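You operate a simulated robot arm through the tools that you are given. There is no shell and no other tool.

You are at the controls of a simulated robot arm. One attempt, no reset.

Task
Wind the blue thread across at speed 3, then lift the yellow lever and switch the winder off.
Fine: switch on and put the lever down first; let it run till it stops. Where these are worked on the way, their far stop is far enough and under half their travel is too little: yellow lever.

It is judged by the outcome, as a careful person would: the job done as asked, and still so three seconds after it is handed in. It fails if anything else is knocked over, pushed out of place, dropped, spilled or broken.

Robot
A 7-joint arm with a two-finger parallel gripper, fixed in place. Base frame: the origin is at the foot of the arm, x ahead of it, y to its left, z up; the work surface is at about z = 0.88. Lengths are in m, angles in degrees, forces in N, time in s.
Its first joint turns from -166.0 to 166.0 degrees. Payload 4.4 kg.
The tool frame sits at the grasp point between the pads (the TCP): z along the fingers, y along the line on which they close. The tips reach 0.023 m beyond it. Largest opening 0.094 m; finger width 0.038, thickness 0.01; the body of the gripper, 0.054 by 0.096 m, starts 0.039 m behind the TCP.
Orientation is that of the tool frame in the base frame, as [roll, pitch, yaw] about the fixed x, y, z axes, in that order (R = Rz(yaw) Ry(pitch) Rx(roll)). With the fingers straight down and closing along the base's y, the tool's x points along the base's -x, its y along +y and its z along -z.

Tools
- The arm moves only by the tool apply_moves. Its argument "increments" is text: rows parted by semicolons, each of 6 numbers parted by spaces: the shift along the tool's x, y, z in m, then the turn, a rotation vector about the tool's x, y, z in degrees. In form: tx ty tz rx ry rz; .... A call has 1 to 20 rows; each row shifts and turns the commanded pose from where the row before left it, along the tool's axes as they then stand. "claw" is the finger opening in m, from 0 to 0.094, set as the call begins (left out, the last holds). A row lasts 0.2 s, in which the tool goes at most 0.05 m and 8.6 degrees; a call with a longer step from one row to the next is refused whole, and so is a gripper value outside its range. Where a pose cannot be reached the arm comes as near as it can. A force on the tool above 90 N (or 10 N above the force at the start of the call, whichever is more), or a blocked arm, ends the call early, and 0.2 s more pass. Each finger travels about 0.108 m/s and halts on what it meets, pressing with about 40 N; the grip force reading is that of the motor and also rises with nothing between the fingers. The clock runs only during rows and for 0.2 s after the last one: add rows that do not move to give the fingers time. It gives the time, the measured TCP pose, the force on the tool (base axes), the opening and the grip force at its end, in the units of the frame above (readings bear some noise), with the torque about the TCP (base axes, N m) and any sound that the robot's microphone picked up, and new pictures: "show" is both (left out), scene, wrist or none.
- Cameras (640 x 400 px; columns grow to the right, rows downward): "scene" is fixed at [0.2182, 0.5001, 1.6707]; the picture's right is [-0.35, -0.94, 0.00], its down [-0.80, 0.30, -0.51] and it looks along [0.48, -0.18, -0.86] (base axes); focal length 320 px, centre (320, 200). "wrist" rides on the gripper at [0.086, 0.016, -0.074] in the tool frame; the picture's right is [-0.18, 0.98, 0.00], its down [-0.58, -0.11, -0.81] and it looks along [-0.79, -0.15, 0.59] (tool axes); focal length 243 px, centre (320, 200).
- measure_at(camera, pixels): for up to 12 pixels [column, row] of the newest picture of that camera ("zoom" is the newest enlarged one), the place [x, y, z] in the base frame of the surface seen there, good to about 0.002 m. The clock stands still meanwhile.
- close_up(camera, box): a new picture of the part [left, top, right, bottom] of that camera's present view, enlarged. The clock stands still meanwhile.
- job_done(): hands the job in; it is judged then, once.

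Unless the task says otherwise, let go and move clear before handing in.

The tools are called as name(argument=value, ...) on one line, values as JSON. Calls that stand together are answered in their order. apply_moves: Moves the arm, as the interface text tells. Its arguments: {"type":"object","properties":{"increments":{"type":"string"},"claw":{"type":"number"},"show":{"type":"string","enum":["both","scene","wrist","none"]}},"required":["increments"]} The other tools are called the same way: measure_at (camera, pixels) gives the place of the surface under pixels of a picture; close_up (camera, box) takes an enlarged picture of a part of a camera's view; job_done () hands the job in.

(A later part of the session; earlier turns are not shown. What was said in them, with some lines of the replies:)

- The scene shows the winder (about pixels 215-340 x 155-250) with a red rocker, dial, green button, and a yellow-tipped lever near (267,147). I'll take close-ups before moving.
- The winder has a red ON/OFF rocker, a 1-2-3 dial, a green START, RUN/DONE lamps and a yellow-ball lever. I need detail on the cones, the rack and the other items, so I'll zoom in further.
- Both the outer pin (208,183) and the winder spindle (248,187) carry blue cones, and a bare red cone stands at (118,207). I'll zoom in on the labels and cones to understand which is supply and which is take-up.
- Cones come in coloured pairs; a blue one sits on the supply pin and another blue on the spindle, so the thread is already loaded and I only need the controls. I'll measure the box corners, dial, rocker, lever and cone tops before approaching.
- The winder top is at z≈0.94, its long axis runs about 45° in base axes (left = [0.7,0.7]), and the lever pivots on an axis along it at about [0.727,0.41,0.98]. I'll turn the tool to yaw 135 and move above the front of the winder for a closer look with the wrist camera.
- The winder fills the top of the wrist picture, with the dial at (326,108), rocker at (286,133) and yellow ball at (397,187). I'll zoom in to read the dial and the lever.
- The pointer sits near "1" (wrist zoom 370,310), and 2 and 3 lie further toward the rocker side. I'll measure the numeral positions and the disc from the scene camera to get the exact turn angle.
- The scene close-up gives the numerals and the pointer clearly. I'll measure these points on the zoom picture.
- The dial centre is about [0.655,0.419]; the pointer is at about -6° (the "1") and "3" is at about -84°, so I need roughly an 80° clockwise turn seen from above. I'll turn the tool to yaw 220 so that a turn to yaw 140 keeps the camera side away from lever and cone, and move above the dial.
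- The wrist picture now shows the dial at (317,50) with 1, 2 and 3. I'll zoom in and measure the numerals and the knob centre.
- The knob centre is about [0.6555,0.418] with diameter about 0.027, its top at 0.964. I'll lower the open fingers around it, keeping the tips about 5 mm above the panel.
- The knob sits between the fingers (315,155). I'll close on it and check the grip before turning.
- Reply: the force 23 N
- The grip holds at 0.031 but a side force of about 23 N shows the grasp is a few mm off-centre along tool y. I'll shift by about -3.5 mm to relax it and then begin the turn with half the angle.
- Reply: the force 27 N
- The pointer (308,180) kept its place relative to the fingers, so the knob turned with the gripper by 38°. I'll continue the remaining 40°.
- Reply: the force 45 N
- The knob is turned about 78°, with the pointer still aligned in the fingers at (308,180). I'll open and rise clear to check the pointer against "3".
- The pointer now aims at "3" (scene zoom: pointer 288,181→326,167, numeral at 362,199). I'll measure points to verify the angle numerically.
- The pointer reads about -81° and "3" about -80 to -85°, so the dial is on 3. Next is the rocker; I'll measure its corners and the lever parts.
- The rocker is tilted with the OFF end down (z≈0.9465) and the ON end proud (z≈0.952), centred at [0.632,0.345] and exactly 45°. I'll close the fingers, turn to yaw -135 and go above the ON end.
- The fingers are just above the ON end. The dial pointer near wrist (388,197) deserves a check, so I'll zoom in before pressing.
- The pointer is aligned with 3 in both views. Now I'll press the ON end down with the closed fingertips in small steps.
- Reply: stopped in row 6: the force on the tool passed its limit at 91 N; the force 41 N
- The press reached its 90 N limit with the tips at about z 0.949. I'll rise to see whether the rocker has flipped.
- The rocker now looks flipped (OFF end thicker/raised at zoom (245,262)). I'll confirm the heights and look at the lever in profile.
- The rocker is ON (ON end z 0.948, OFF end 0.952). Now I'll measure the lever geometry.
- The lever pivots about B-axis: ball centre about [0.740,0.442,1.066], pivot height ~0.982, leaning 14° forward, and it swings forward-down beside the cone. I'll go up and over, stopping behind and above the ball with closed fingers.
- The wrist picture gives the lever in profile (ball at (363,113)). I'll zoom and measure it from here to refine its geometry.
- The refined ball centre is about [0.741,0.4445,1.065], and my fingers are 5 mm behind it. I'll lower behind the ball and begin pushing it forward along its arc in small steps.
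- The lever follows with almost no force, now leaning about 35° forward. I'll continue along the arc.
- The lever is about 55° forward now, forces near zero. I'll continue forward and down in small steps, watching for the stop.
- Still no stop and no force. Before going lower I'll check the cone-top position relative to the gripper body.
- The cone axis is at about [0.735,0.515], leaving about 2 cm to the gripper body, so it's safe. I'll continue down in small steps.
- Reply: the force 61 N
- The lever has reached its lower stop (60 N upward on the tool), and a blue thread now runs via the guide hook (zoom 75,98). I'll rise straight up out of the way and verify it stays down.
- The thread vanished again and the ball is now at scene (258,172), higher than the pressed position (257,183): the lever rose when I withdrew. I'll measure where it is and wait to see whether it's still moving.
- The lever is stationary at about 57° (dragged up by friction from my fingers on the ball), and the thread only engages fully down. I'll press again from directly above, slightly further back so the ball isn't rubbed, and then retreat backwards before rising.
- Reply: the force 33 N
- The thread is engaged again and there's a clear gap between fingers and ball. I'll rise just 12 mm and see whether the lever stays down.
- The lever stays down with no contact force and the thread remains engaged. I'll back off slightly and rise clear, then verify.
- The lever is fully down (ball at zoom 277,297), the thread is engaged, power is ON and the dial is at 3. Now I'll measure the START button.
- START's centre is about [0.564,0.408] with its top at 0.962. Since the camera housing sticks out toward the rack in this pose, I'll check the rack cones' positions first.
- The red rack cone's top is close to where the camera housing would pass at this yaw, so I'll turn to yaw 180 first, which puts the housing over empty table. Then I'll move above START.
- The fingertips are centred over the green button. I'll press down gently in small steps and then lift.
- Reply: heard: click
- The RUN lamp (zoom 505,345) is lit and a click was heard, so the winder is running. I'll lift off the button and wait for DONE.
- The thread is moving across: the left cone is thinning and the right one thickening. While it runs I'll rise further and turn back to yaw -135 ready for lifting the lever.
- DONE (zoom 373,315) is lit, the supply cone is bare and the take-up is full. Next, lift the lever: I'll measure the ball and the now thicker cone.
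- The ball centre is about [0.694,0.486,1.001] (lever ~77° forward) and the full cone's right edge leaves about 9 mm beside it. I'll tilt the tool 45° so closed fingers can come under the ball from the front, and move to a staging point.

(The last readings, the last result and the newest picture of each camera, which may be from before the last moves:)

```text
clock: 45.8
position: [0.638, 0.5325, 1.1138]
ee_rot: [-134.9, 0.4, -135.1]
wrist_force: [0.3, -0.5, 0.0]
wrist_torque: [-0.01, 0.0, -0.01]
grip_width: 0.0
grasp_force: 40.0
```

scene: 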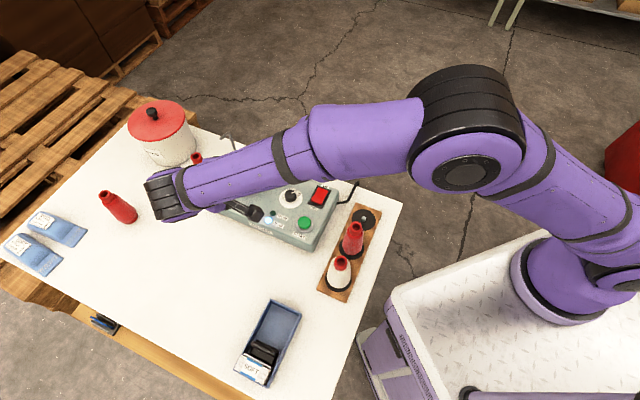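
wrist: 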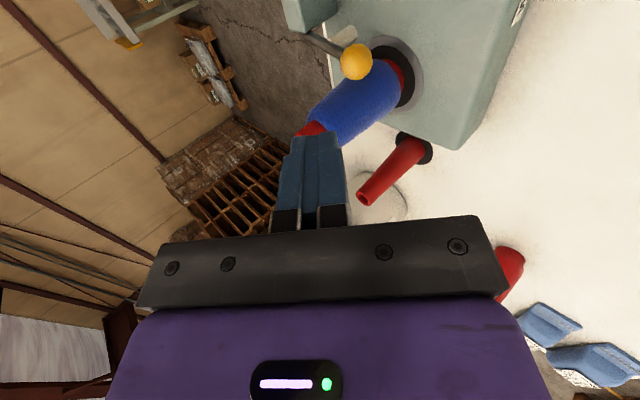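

The tilt worked; the wrist view shows the ball at (356,61) beyond the fingers. The forearm now hides the scene view, so I'll measure its height over the table and the ball/cone from the wrist view.

measure_at(camera="scene", pixels=[[165, 195], [160, 215], [150, 190], [190, 205], [240, 165], [300, 150], [250, 212], [205, 210]])

measure_at(camera="wrist", pixels=[[356, 61], [347, 95], [330, 110], [312, 128], [330, 45], [318, 150], [390, 80]])

close_up(camera="wrist", box=[240, 0, 440, 160])

```text
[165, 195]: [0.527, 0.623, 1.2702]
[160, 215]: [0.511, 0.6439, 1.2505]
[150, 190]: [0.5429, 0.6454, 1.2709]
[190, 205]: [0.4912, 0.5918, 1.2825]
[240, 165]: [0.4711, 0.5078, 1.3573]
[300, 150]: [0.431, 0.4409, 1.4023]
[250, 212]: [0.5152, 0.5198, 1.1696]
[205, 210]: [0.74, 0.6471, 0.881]
```

```text
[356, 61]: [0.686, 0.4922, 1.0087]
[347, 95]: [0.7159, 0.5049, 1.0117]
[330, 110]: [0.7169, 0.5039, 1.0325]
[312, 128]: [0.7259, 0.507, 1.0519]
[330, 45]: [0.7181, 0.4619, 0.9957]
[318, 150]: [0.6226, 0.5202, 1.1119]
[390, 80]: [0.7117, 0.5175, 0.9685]
```

```text
2.50 times, centred on (340, 80) of wrist
```

zoom: 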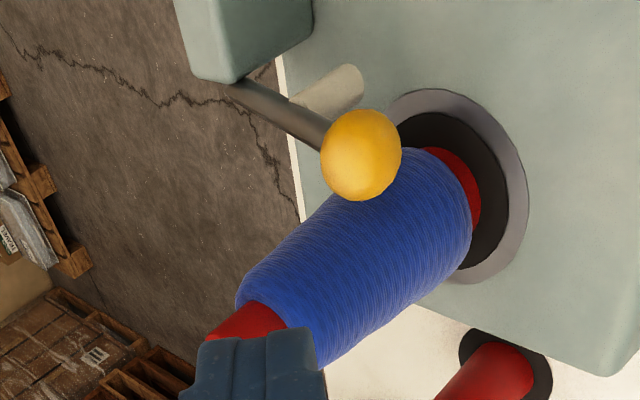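

The forearm clears everything (wrist joint at z≈1.27). Refined ball centre is [0.695,0.4885,1.0005]. I'll move to the front-low side, then along the finger direction to about 15 mm below-front of the ball.

apply_moves(increments="0.0015 0.0334 0.0068 0 0 0; 0 0.0333 0.0068 0 0 0; 0 0 0.025 0 0 0; 0 0 0.025 0 0 0; 0 0 0.025 0 0 0; 0 0 0.025 0 0 0; 0 0 0 0 0 0", show="both")

close_up(camera="wrist", box=[220, 40, 440, 220])

```text
clock: 47.4
position: [0.6612, 0.5087, 0.9868]
ee_rot: [-135.0, 0.5, -135.1]
wrist_force: [-0.3, -0.7, -0.1]
wrist_torque: [0.01, -0.03, 0.02]
grip_width: 0.0001
grasp_force: 39.8
```

scene: 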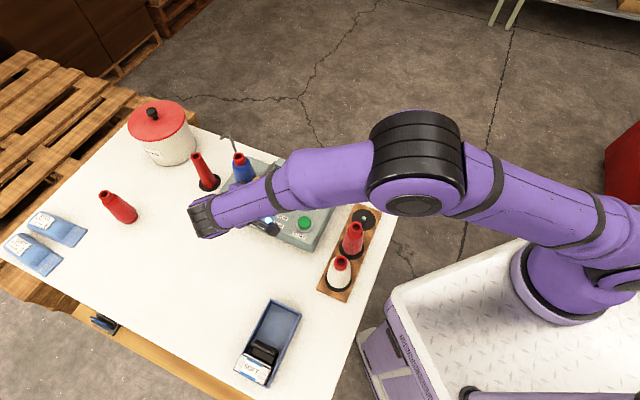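
wrist: 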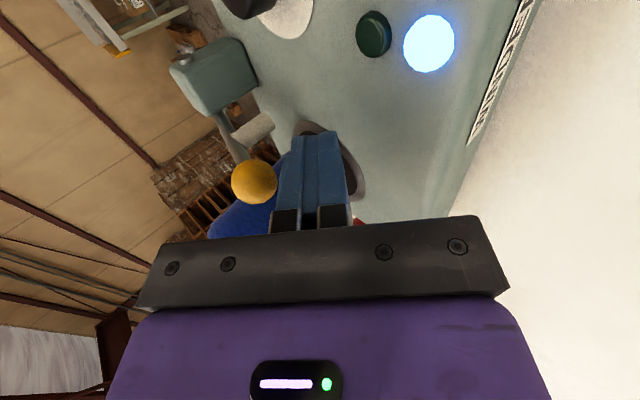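

```text
2.22 times, centred on (330, 130) of wrist
```

zoom: 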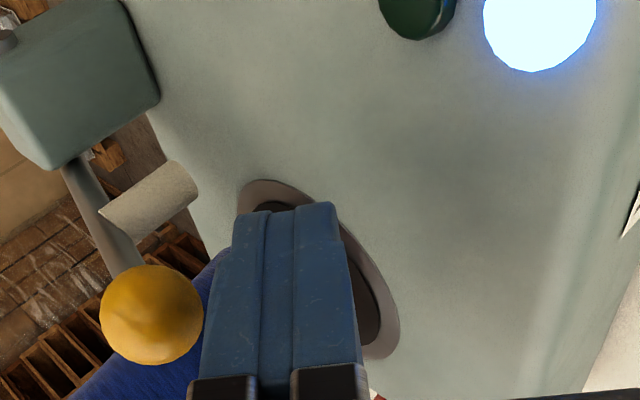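

The fingers sit below-front of the ball with about 14 mm gap, tips just past its centre. I'll close in and lift along the arc to about 57°, then look.

apply_moves(increments="0 -0.0075 0.0002 0 0 0; 0 -0.0076 0.0002 0 0 0; 0 -0.0068 -0.0035 0 0 0; 0 -0.0067 -0.0034 0 0 0; 0 -0.0072 -0.0022 0 0 0; 0 -0.0072 -0.0022 0 0 0; 0 0 0 0 0 0", show="both")

close_up(camera="wrist", box=[220, 40, 440, 220])

```text
clock: 49.0
position: [0.6755, 0.4909, 1.0228]
ee_rot: [-134.9, 0.3, -135.2]
wrist_force: [0.2, 0.2, -0.4]
wrist_torque: [-0.05, -0.01, 0.02]
grip_width: 0.0
grasp_force: 39.8
```

scene: 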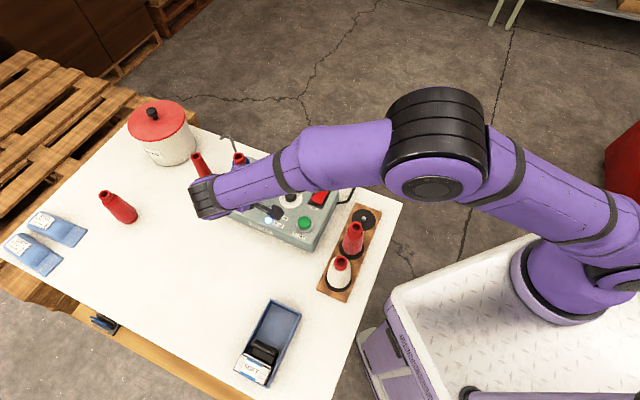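
wrist: 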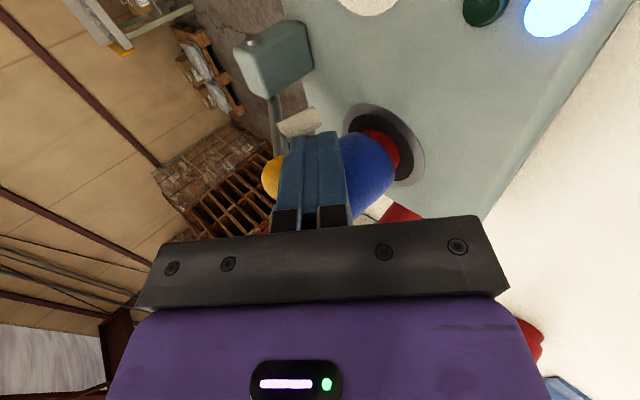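

```text
2.22 times, centred on (330, 130) of wrist
```

zoom: 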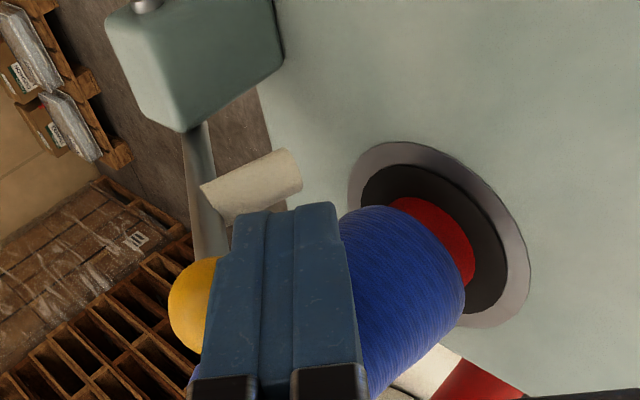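

The fingers are against the ball (visible at zoom 185,300) and the rod has changed direction, with no significant force. I'll measure the ball to confirm it is rising.

measure_at(camera="zoom", pixels=[[190, 300], [205, 290], [205, 200], [195, 150], [250, 180], [180, 100], [290, 165]])

```text
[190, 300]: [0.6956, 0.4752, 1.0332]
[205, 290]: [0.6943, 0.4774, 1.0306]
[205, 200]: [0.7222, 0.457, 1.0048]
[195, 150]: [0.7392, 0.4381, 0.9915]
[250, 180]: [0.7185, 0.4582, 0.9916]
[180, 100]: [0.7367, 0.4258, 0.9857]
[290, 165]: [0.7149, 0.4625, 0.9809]
```

The ball has risen to z≈1.03 (about 60° forward), following my fingers. I'll continue along the arc up to about 27°.

apply_moves(increments="0 -0.0075 -0.0009 0 0 0; 0 -0.0075 -0.0009 0 0 0; 0 -0.0076 0.0004 0 0 0; 0 -0.0075 0.0004 0 0 0; 0 -0.0074 0.0016 0 0 0; 0 -0.0074 0.0017 0 0 0; 0 0 0 0 0 0", show="both")

close_up(camera="wrist", box=[220, 40, 440, 220])

```text
clock: 50.6
position: [0.6989, 0.4679, 1.0544]
ee_rot: [-134.8, 0.4, -135.0]
wrist_force: [1.2, -0.2, -0.4]
wrist_torque: [-0.03, 0.05, 0.05]
grip_width: 0.0
grasp_force: 40.0
```

scene: 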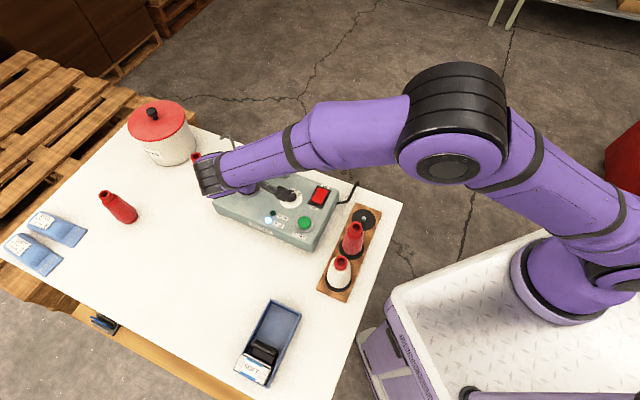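
wrist: 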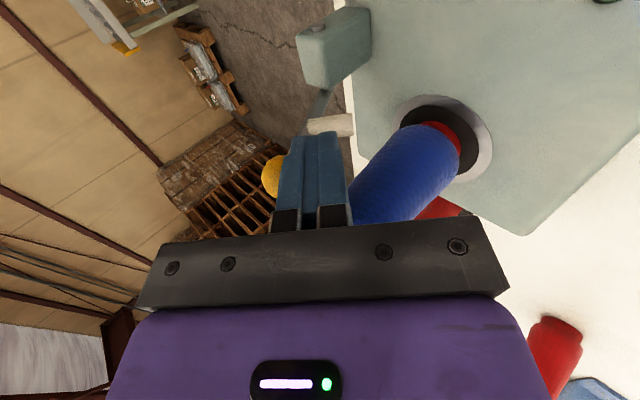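

```text
2.22 times, centred on (330, 130) of wrist
```

zoom: 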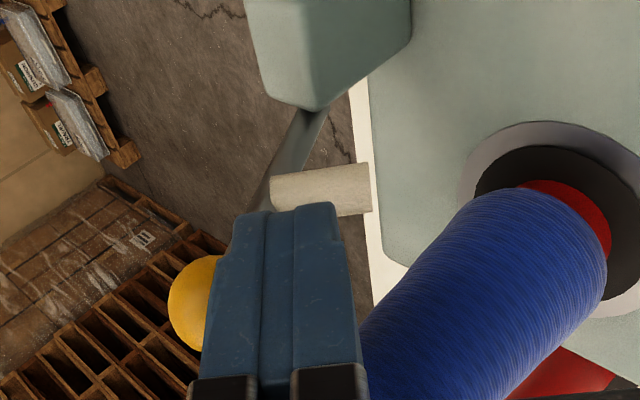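

The lever is about 27° from vertical now; the roller is near the fingertips, so I'll retract slightly along the finger as I push the last part to the upper stop.

apply_moves(increments="0 -0.0070 0.0015 0 0 0; 0 -0.0069 0.0015 0 0 0; 0 -0.0039 0.001 0 0 0; 0 -0.002 0.0008 0 0 0; 0 0 0 0 0 0", show="both")

close_up(camera="wrist", box=[220, 40, 440, 220])

```text
clock: 51.8
position: [0.7121, 0.4572, 1.0637]
ee_rot: [-135.0, 0.4, -135.1]
wrist_force: [0.5, 0.3, -0.1]
wrist_torque: [-0.03, 0.03, 0.02]
grip_width: 0.0001
grasp_force: 39.4
```

scene: 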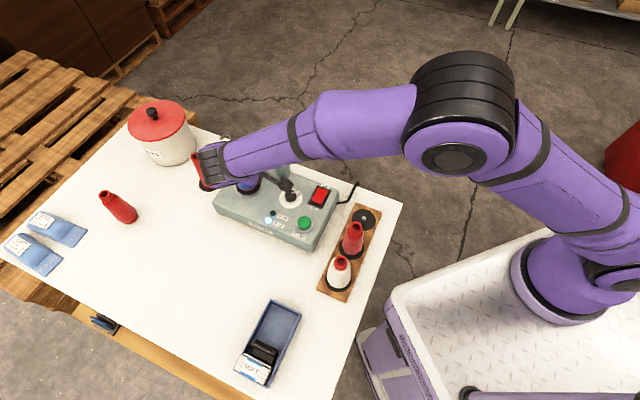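
wrist: 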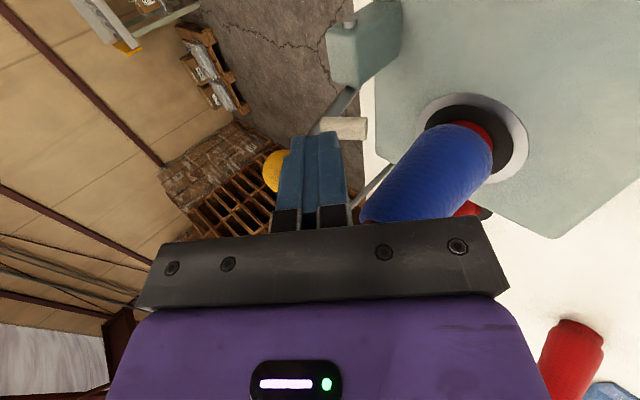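

```text
2.22 times, centred on (330, 130) of wrist
```

zoom: 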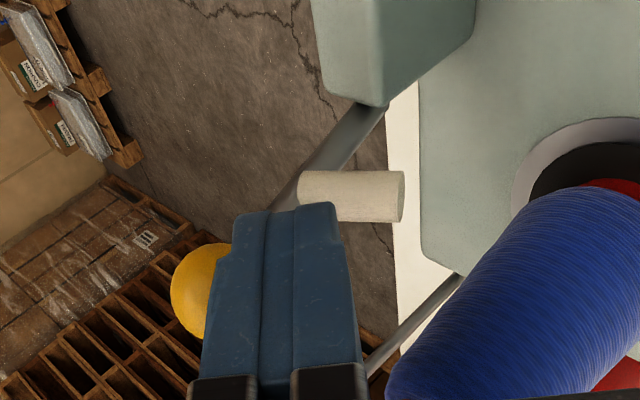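

Still no stop force at about 15–17°. I'll push a bit further back in small steps, watching the force for the upper stop.

apply_moves(increments="0 -0.0027 0.001 0 0 0; 0 -0.0027 0.001 0 0 0; 0 -0.0020 0.001 0 0 0; 0 0 0 0 0 0", show="wrist")

close_up(camera="wrist", box=[220, 40, 440, 220])

```text
clock: 52.8
position: [0.7138, 0.4538, 1.0658]
ee_rot: [-135.1, 0.2, -134.8]
wrist_force: [-26.4, 21.4, -25.1]
wrist_torque: [0.34, 0.82, 0.32]
grip_width: 0.0
grasp_force: 39.8
```

wrist: 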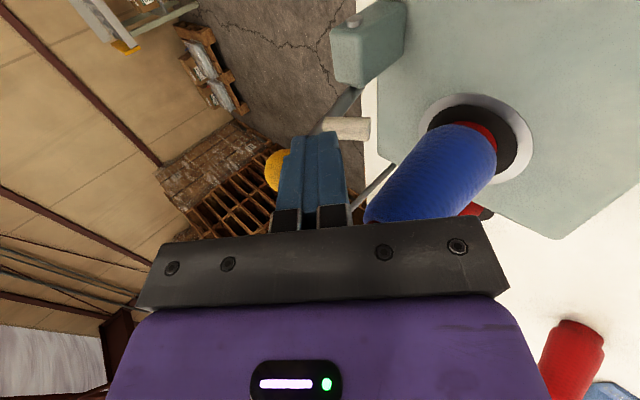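

```text
2.22 times, centred on (330, 130) of wrist
```

zoom: 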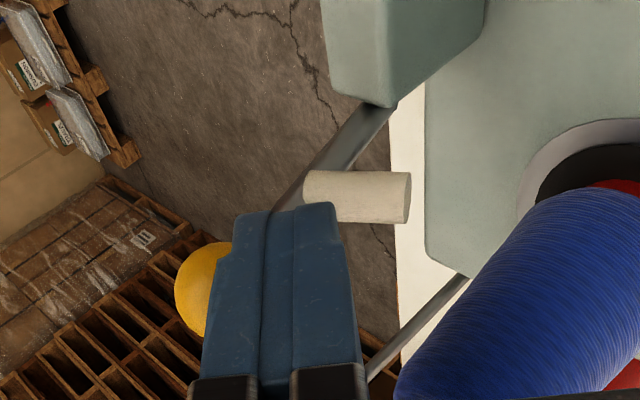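

The upper stop is reached (about 34 N back-push). I'll release away from the ball and then retreat along the finger axis.

apply_moves(increments="0 0.004 0 0 0 0; 0 0.004 -0.008 0 0 0; 0 0.002 -0.025 0 0 0; 0 0 -0.035 0 0 0; 0 0 -0.035 0 0 0; 0 -0.02 -0.03 0 0 0; 0.03 -0.02 -0.02 0 0 0; 0 0 0 0 0 0", show="both")

close_up(camera="wrist", box=[280, 0, 480, 160])

```text
clock: 54.6
position: [0.6332, 0.4912, 1.198]
ee_rot: [-134.9, 0.4, -135.0]
wrist_force: [-0.4, 0.1, 0.5]
wrist_torque: [-0.02, 0.01, 0.01]
grip_width: 0.0002
grasp_force: 40.1
```

scene: 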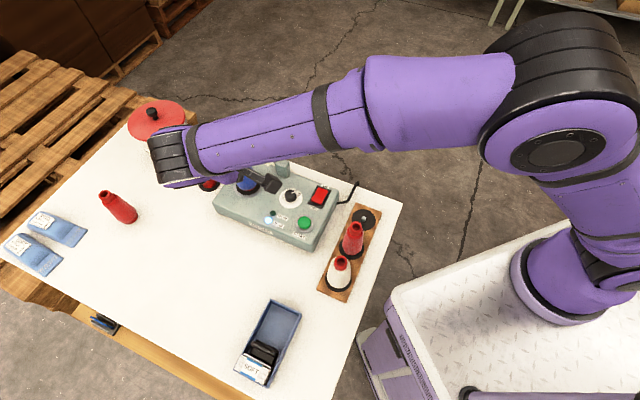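
wrist: 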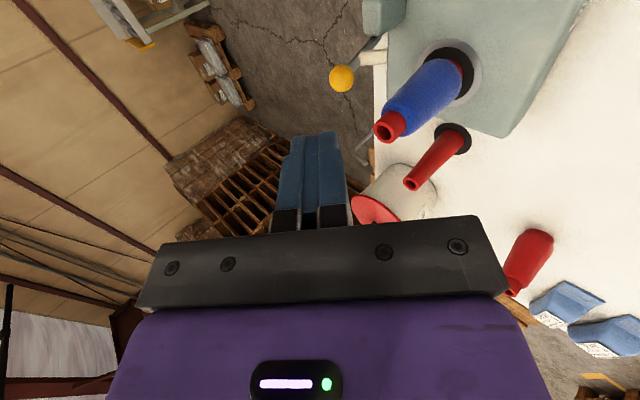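

```text
2.50 times, centred on (380, 80) of wrist
```

zoom: 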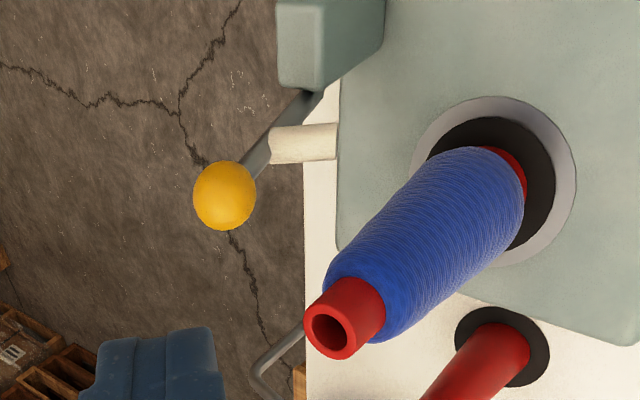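

The lever stands up again (ball at zoom 225,195). I'll untilt the tool and move above the OFF end of the rocker.

apply_moves(increments="0 0 0 -7.5 0 0; 0 0 0 -7.5 0 0; 0 0 0 -7.5 0 0; 0 0 0 -7.5 0 0; 0 0 0 -7.5 0 0; 0 0 0 -7.5 0 0; 0.0261 -0.0222 0 0 0 0; 0.0261 -0.0222 0 0 0 0; 0.0261 -0.0222 0 0 0 0; 0.0262 -0.0222 0 0 0 0; 0 0 0.038 0 0 0; 0 0 0.038 0 0 0; 0 0 0.038 0 0 0; 0 0 0.038 0 0 0; 0 0 0.038 0 0 0; 0 0 0 0 0 0", claw=0, show="both")

close_up(camera="scene", box=[225, 130, 305, 200])

close_up(camera="wrist", box=[240, 40, 440, 200])

```text
clock: 58.0
position: [0.6234, 0.3542, 1.0054]
ee_rot: [-179.9, 0.4, -135.0]
wrist_force: [0.1, 0.2, -0.2]
wrist_torque: [-0.03, -0.01, -0.01]
grip_width: 0.0001
grasp_force: 39.8
```

scene: 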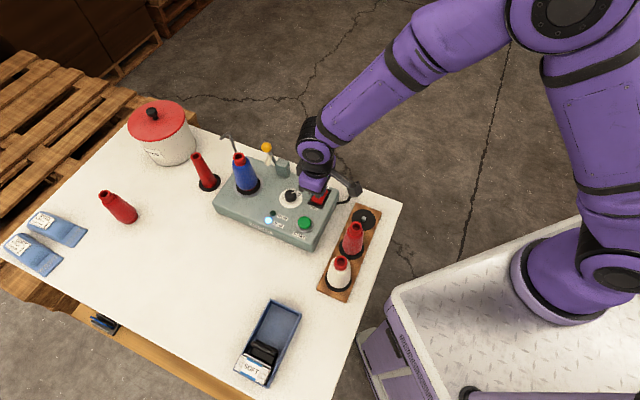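
wrist: 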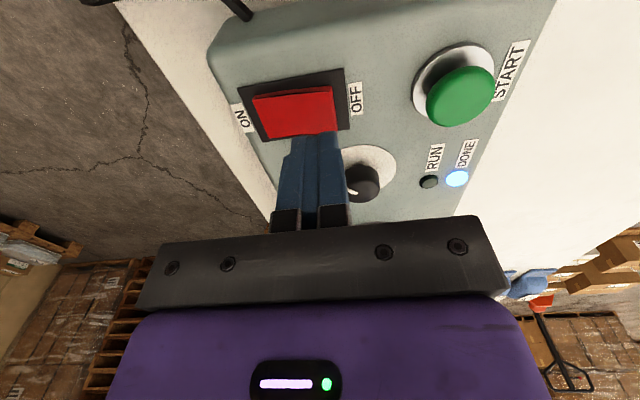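

```text
5.71 times, centred on (265, 165) of scene
```

zoom: 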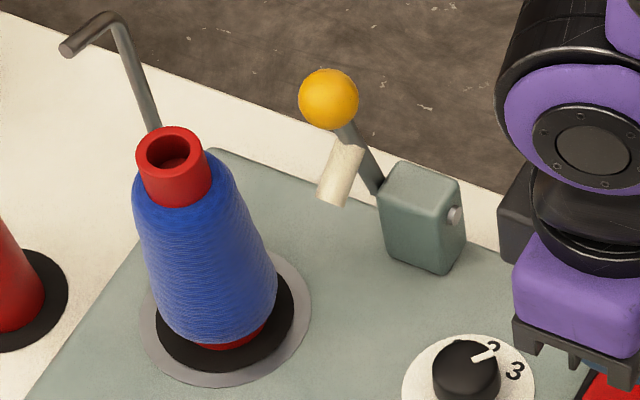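

```text
2.50 times, centred on (340, 120) of wrist
```

zoom: 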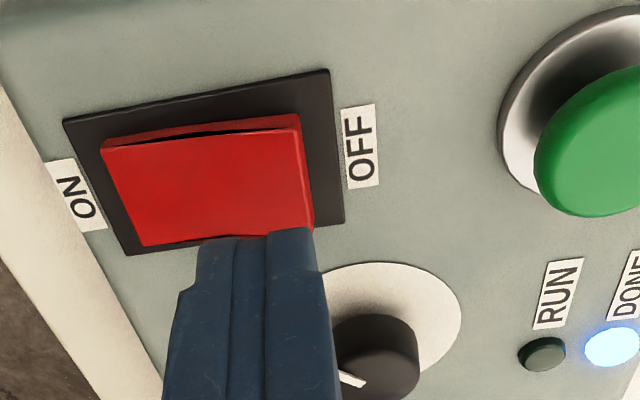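

The lever is exactly back at its original up position (ball at zoom 329,98). Now I'll press the OFF end down in small steps.

apply_moves(increments="0 0 0.024 0 0 0; 0 0 0.003 0 0 0; 0 0 0.003 0 0 0; 0 0 0.003 0 0 0; 0 0 0.002 0 0 0; 0 0 0 0 0 0", show="wrist")

close_up(camera="wrist", box=[240, 40, 500, 200])

```text
clock: 59.4
position: [0.624, 0.3541, 0.9713]
ee_rot: [-179.9, 0.3, -135.1]
wrist_force: [-2.7, -2.2, 14.2]
wrist_torque: [-0.33, 0.11, -0.04]
grip_width: 0.0
grasp_force: 39.7
```

wrist: 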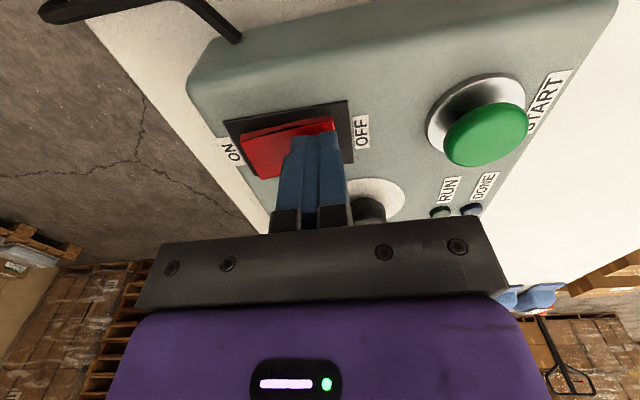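

```text
2.46 times, centred on (370, 120) of wrist
```

zoom: 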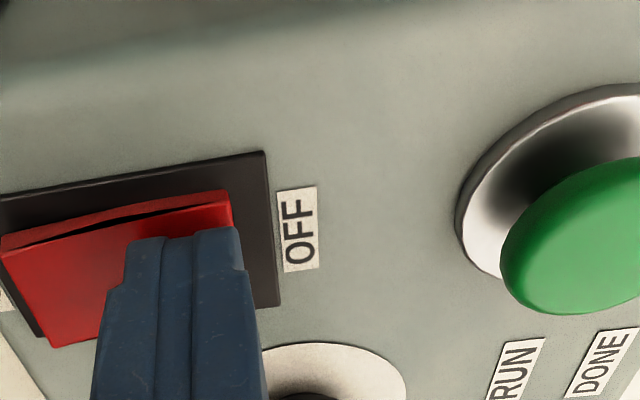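

The DONE lamp has gone dark and the ON end stands proud again, so the switch flipped to OFF. I'll rise clear and verify everything.

apply_moves(increments="0 0 -0.02 0 0 0; 0 0 -0.035 0 0 0; 0 0 -0.035 0 0 0; 0 0 -0.04 0 0 0; 0 0 -0.04 0 0 0; 0.03 -0.03 -0.02 0 0 0; 0.03 -0.03 0 0 0 0; 0 0 0 0 0 0; 0 0 0 0 0 0; 0 0 0 0 0 0", show="both")

close_up(camera="scene", box=[180, 120, 360, 260])

close_up(camera="scene", box=[300, 180, 345, 215])

measure_at(camera="zoom", pixels=[[275, 80], [378, 117], [300, 283], [195, 240], [320, 105], [255, 260]])

```text
clock: 61.6
position: [0.6193, 0.27, 1.16]
ee_rot: [-179.8, 0.4, -135.2]
wrist_force: [0.4, 0.7, -0.4]
wrist_torque: [0.02, 0.0, -0.01]
grip_width: 0.0
grasp_force: 39.7
```

scene: 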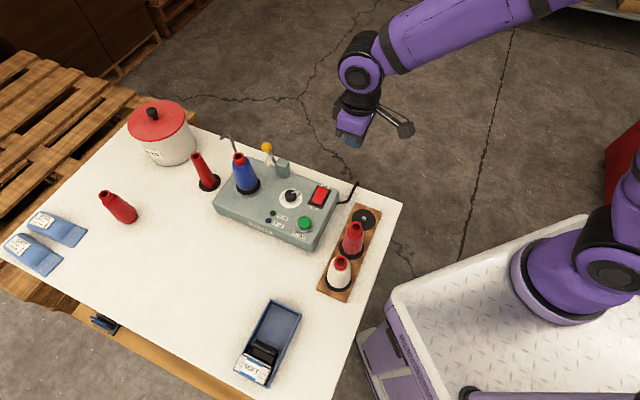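
wrist: 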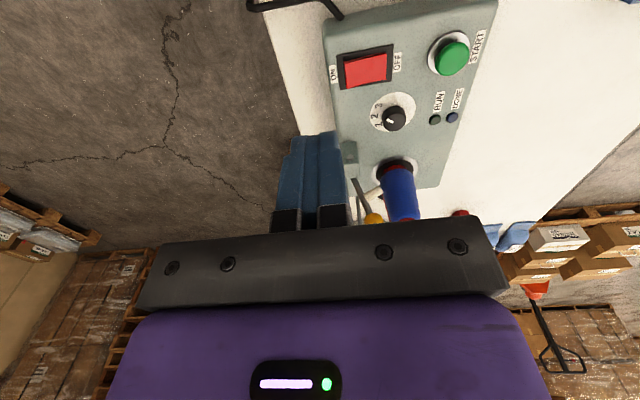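

```text
2.86 times, centred on (270, 190) of scene
```

zoom: 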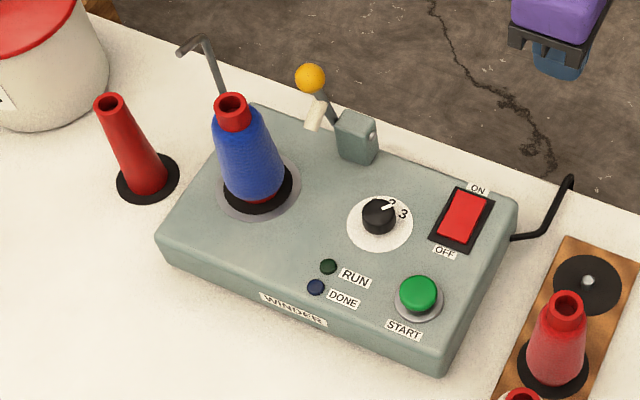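

```text
11.43 times, centred on (322, 198) of scene
```

zoom: 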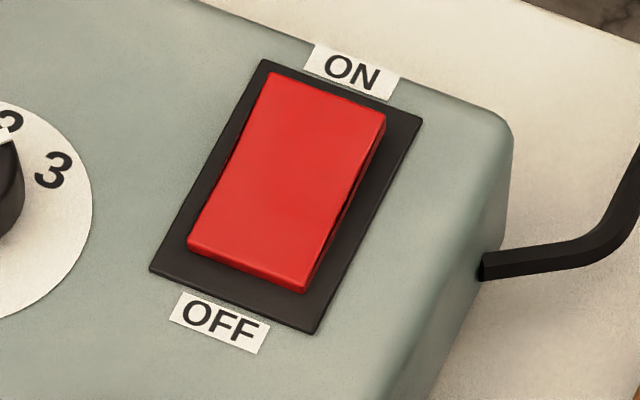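

```text
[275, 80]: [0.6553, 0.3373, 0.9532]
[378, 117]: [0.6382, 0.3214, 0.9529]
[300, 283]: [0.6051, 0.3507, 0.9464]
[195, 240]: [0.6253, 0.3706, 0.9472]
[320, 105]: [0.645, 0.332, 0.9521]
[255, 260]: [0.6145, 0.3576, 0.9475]
```

The rocker is OFF (OFF end z≈0.947, ON end ≈0.953) and both lamps are dark. The lever is fully up, the dial is on 3, the blue thread is all on the take-up cone, and everything else stands where it was, with the arm clear. I'll hand the job in.

job_done()

```text
The job is handed in.
```

The blue thread has been wound across at speed 3. The yellow lever is back up and the winder is switched off.

- **Run:** I set the dial to 3, switched on, put the lever down and pressed START. It ran until the DONE lamp lit, with the supply cone bare and the take-up cone full.
- **Lever:** on the first try it slipped back up to about 57° as I withdrew. I pressed it down again to its lower stop and it held before I started the winder. Afterwards I lifted it to its upper stop, where it had been at the start.
- **End state:** the switch is at OFF and both lamps are dark. The last pictures show the other items on the table where they were, and the arm is clear of everything.

The job is handed in, but I have no verdict back yet.
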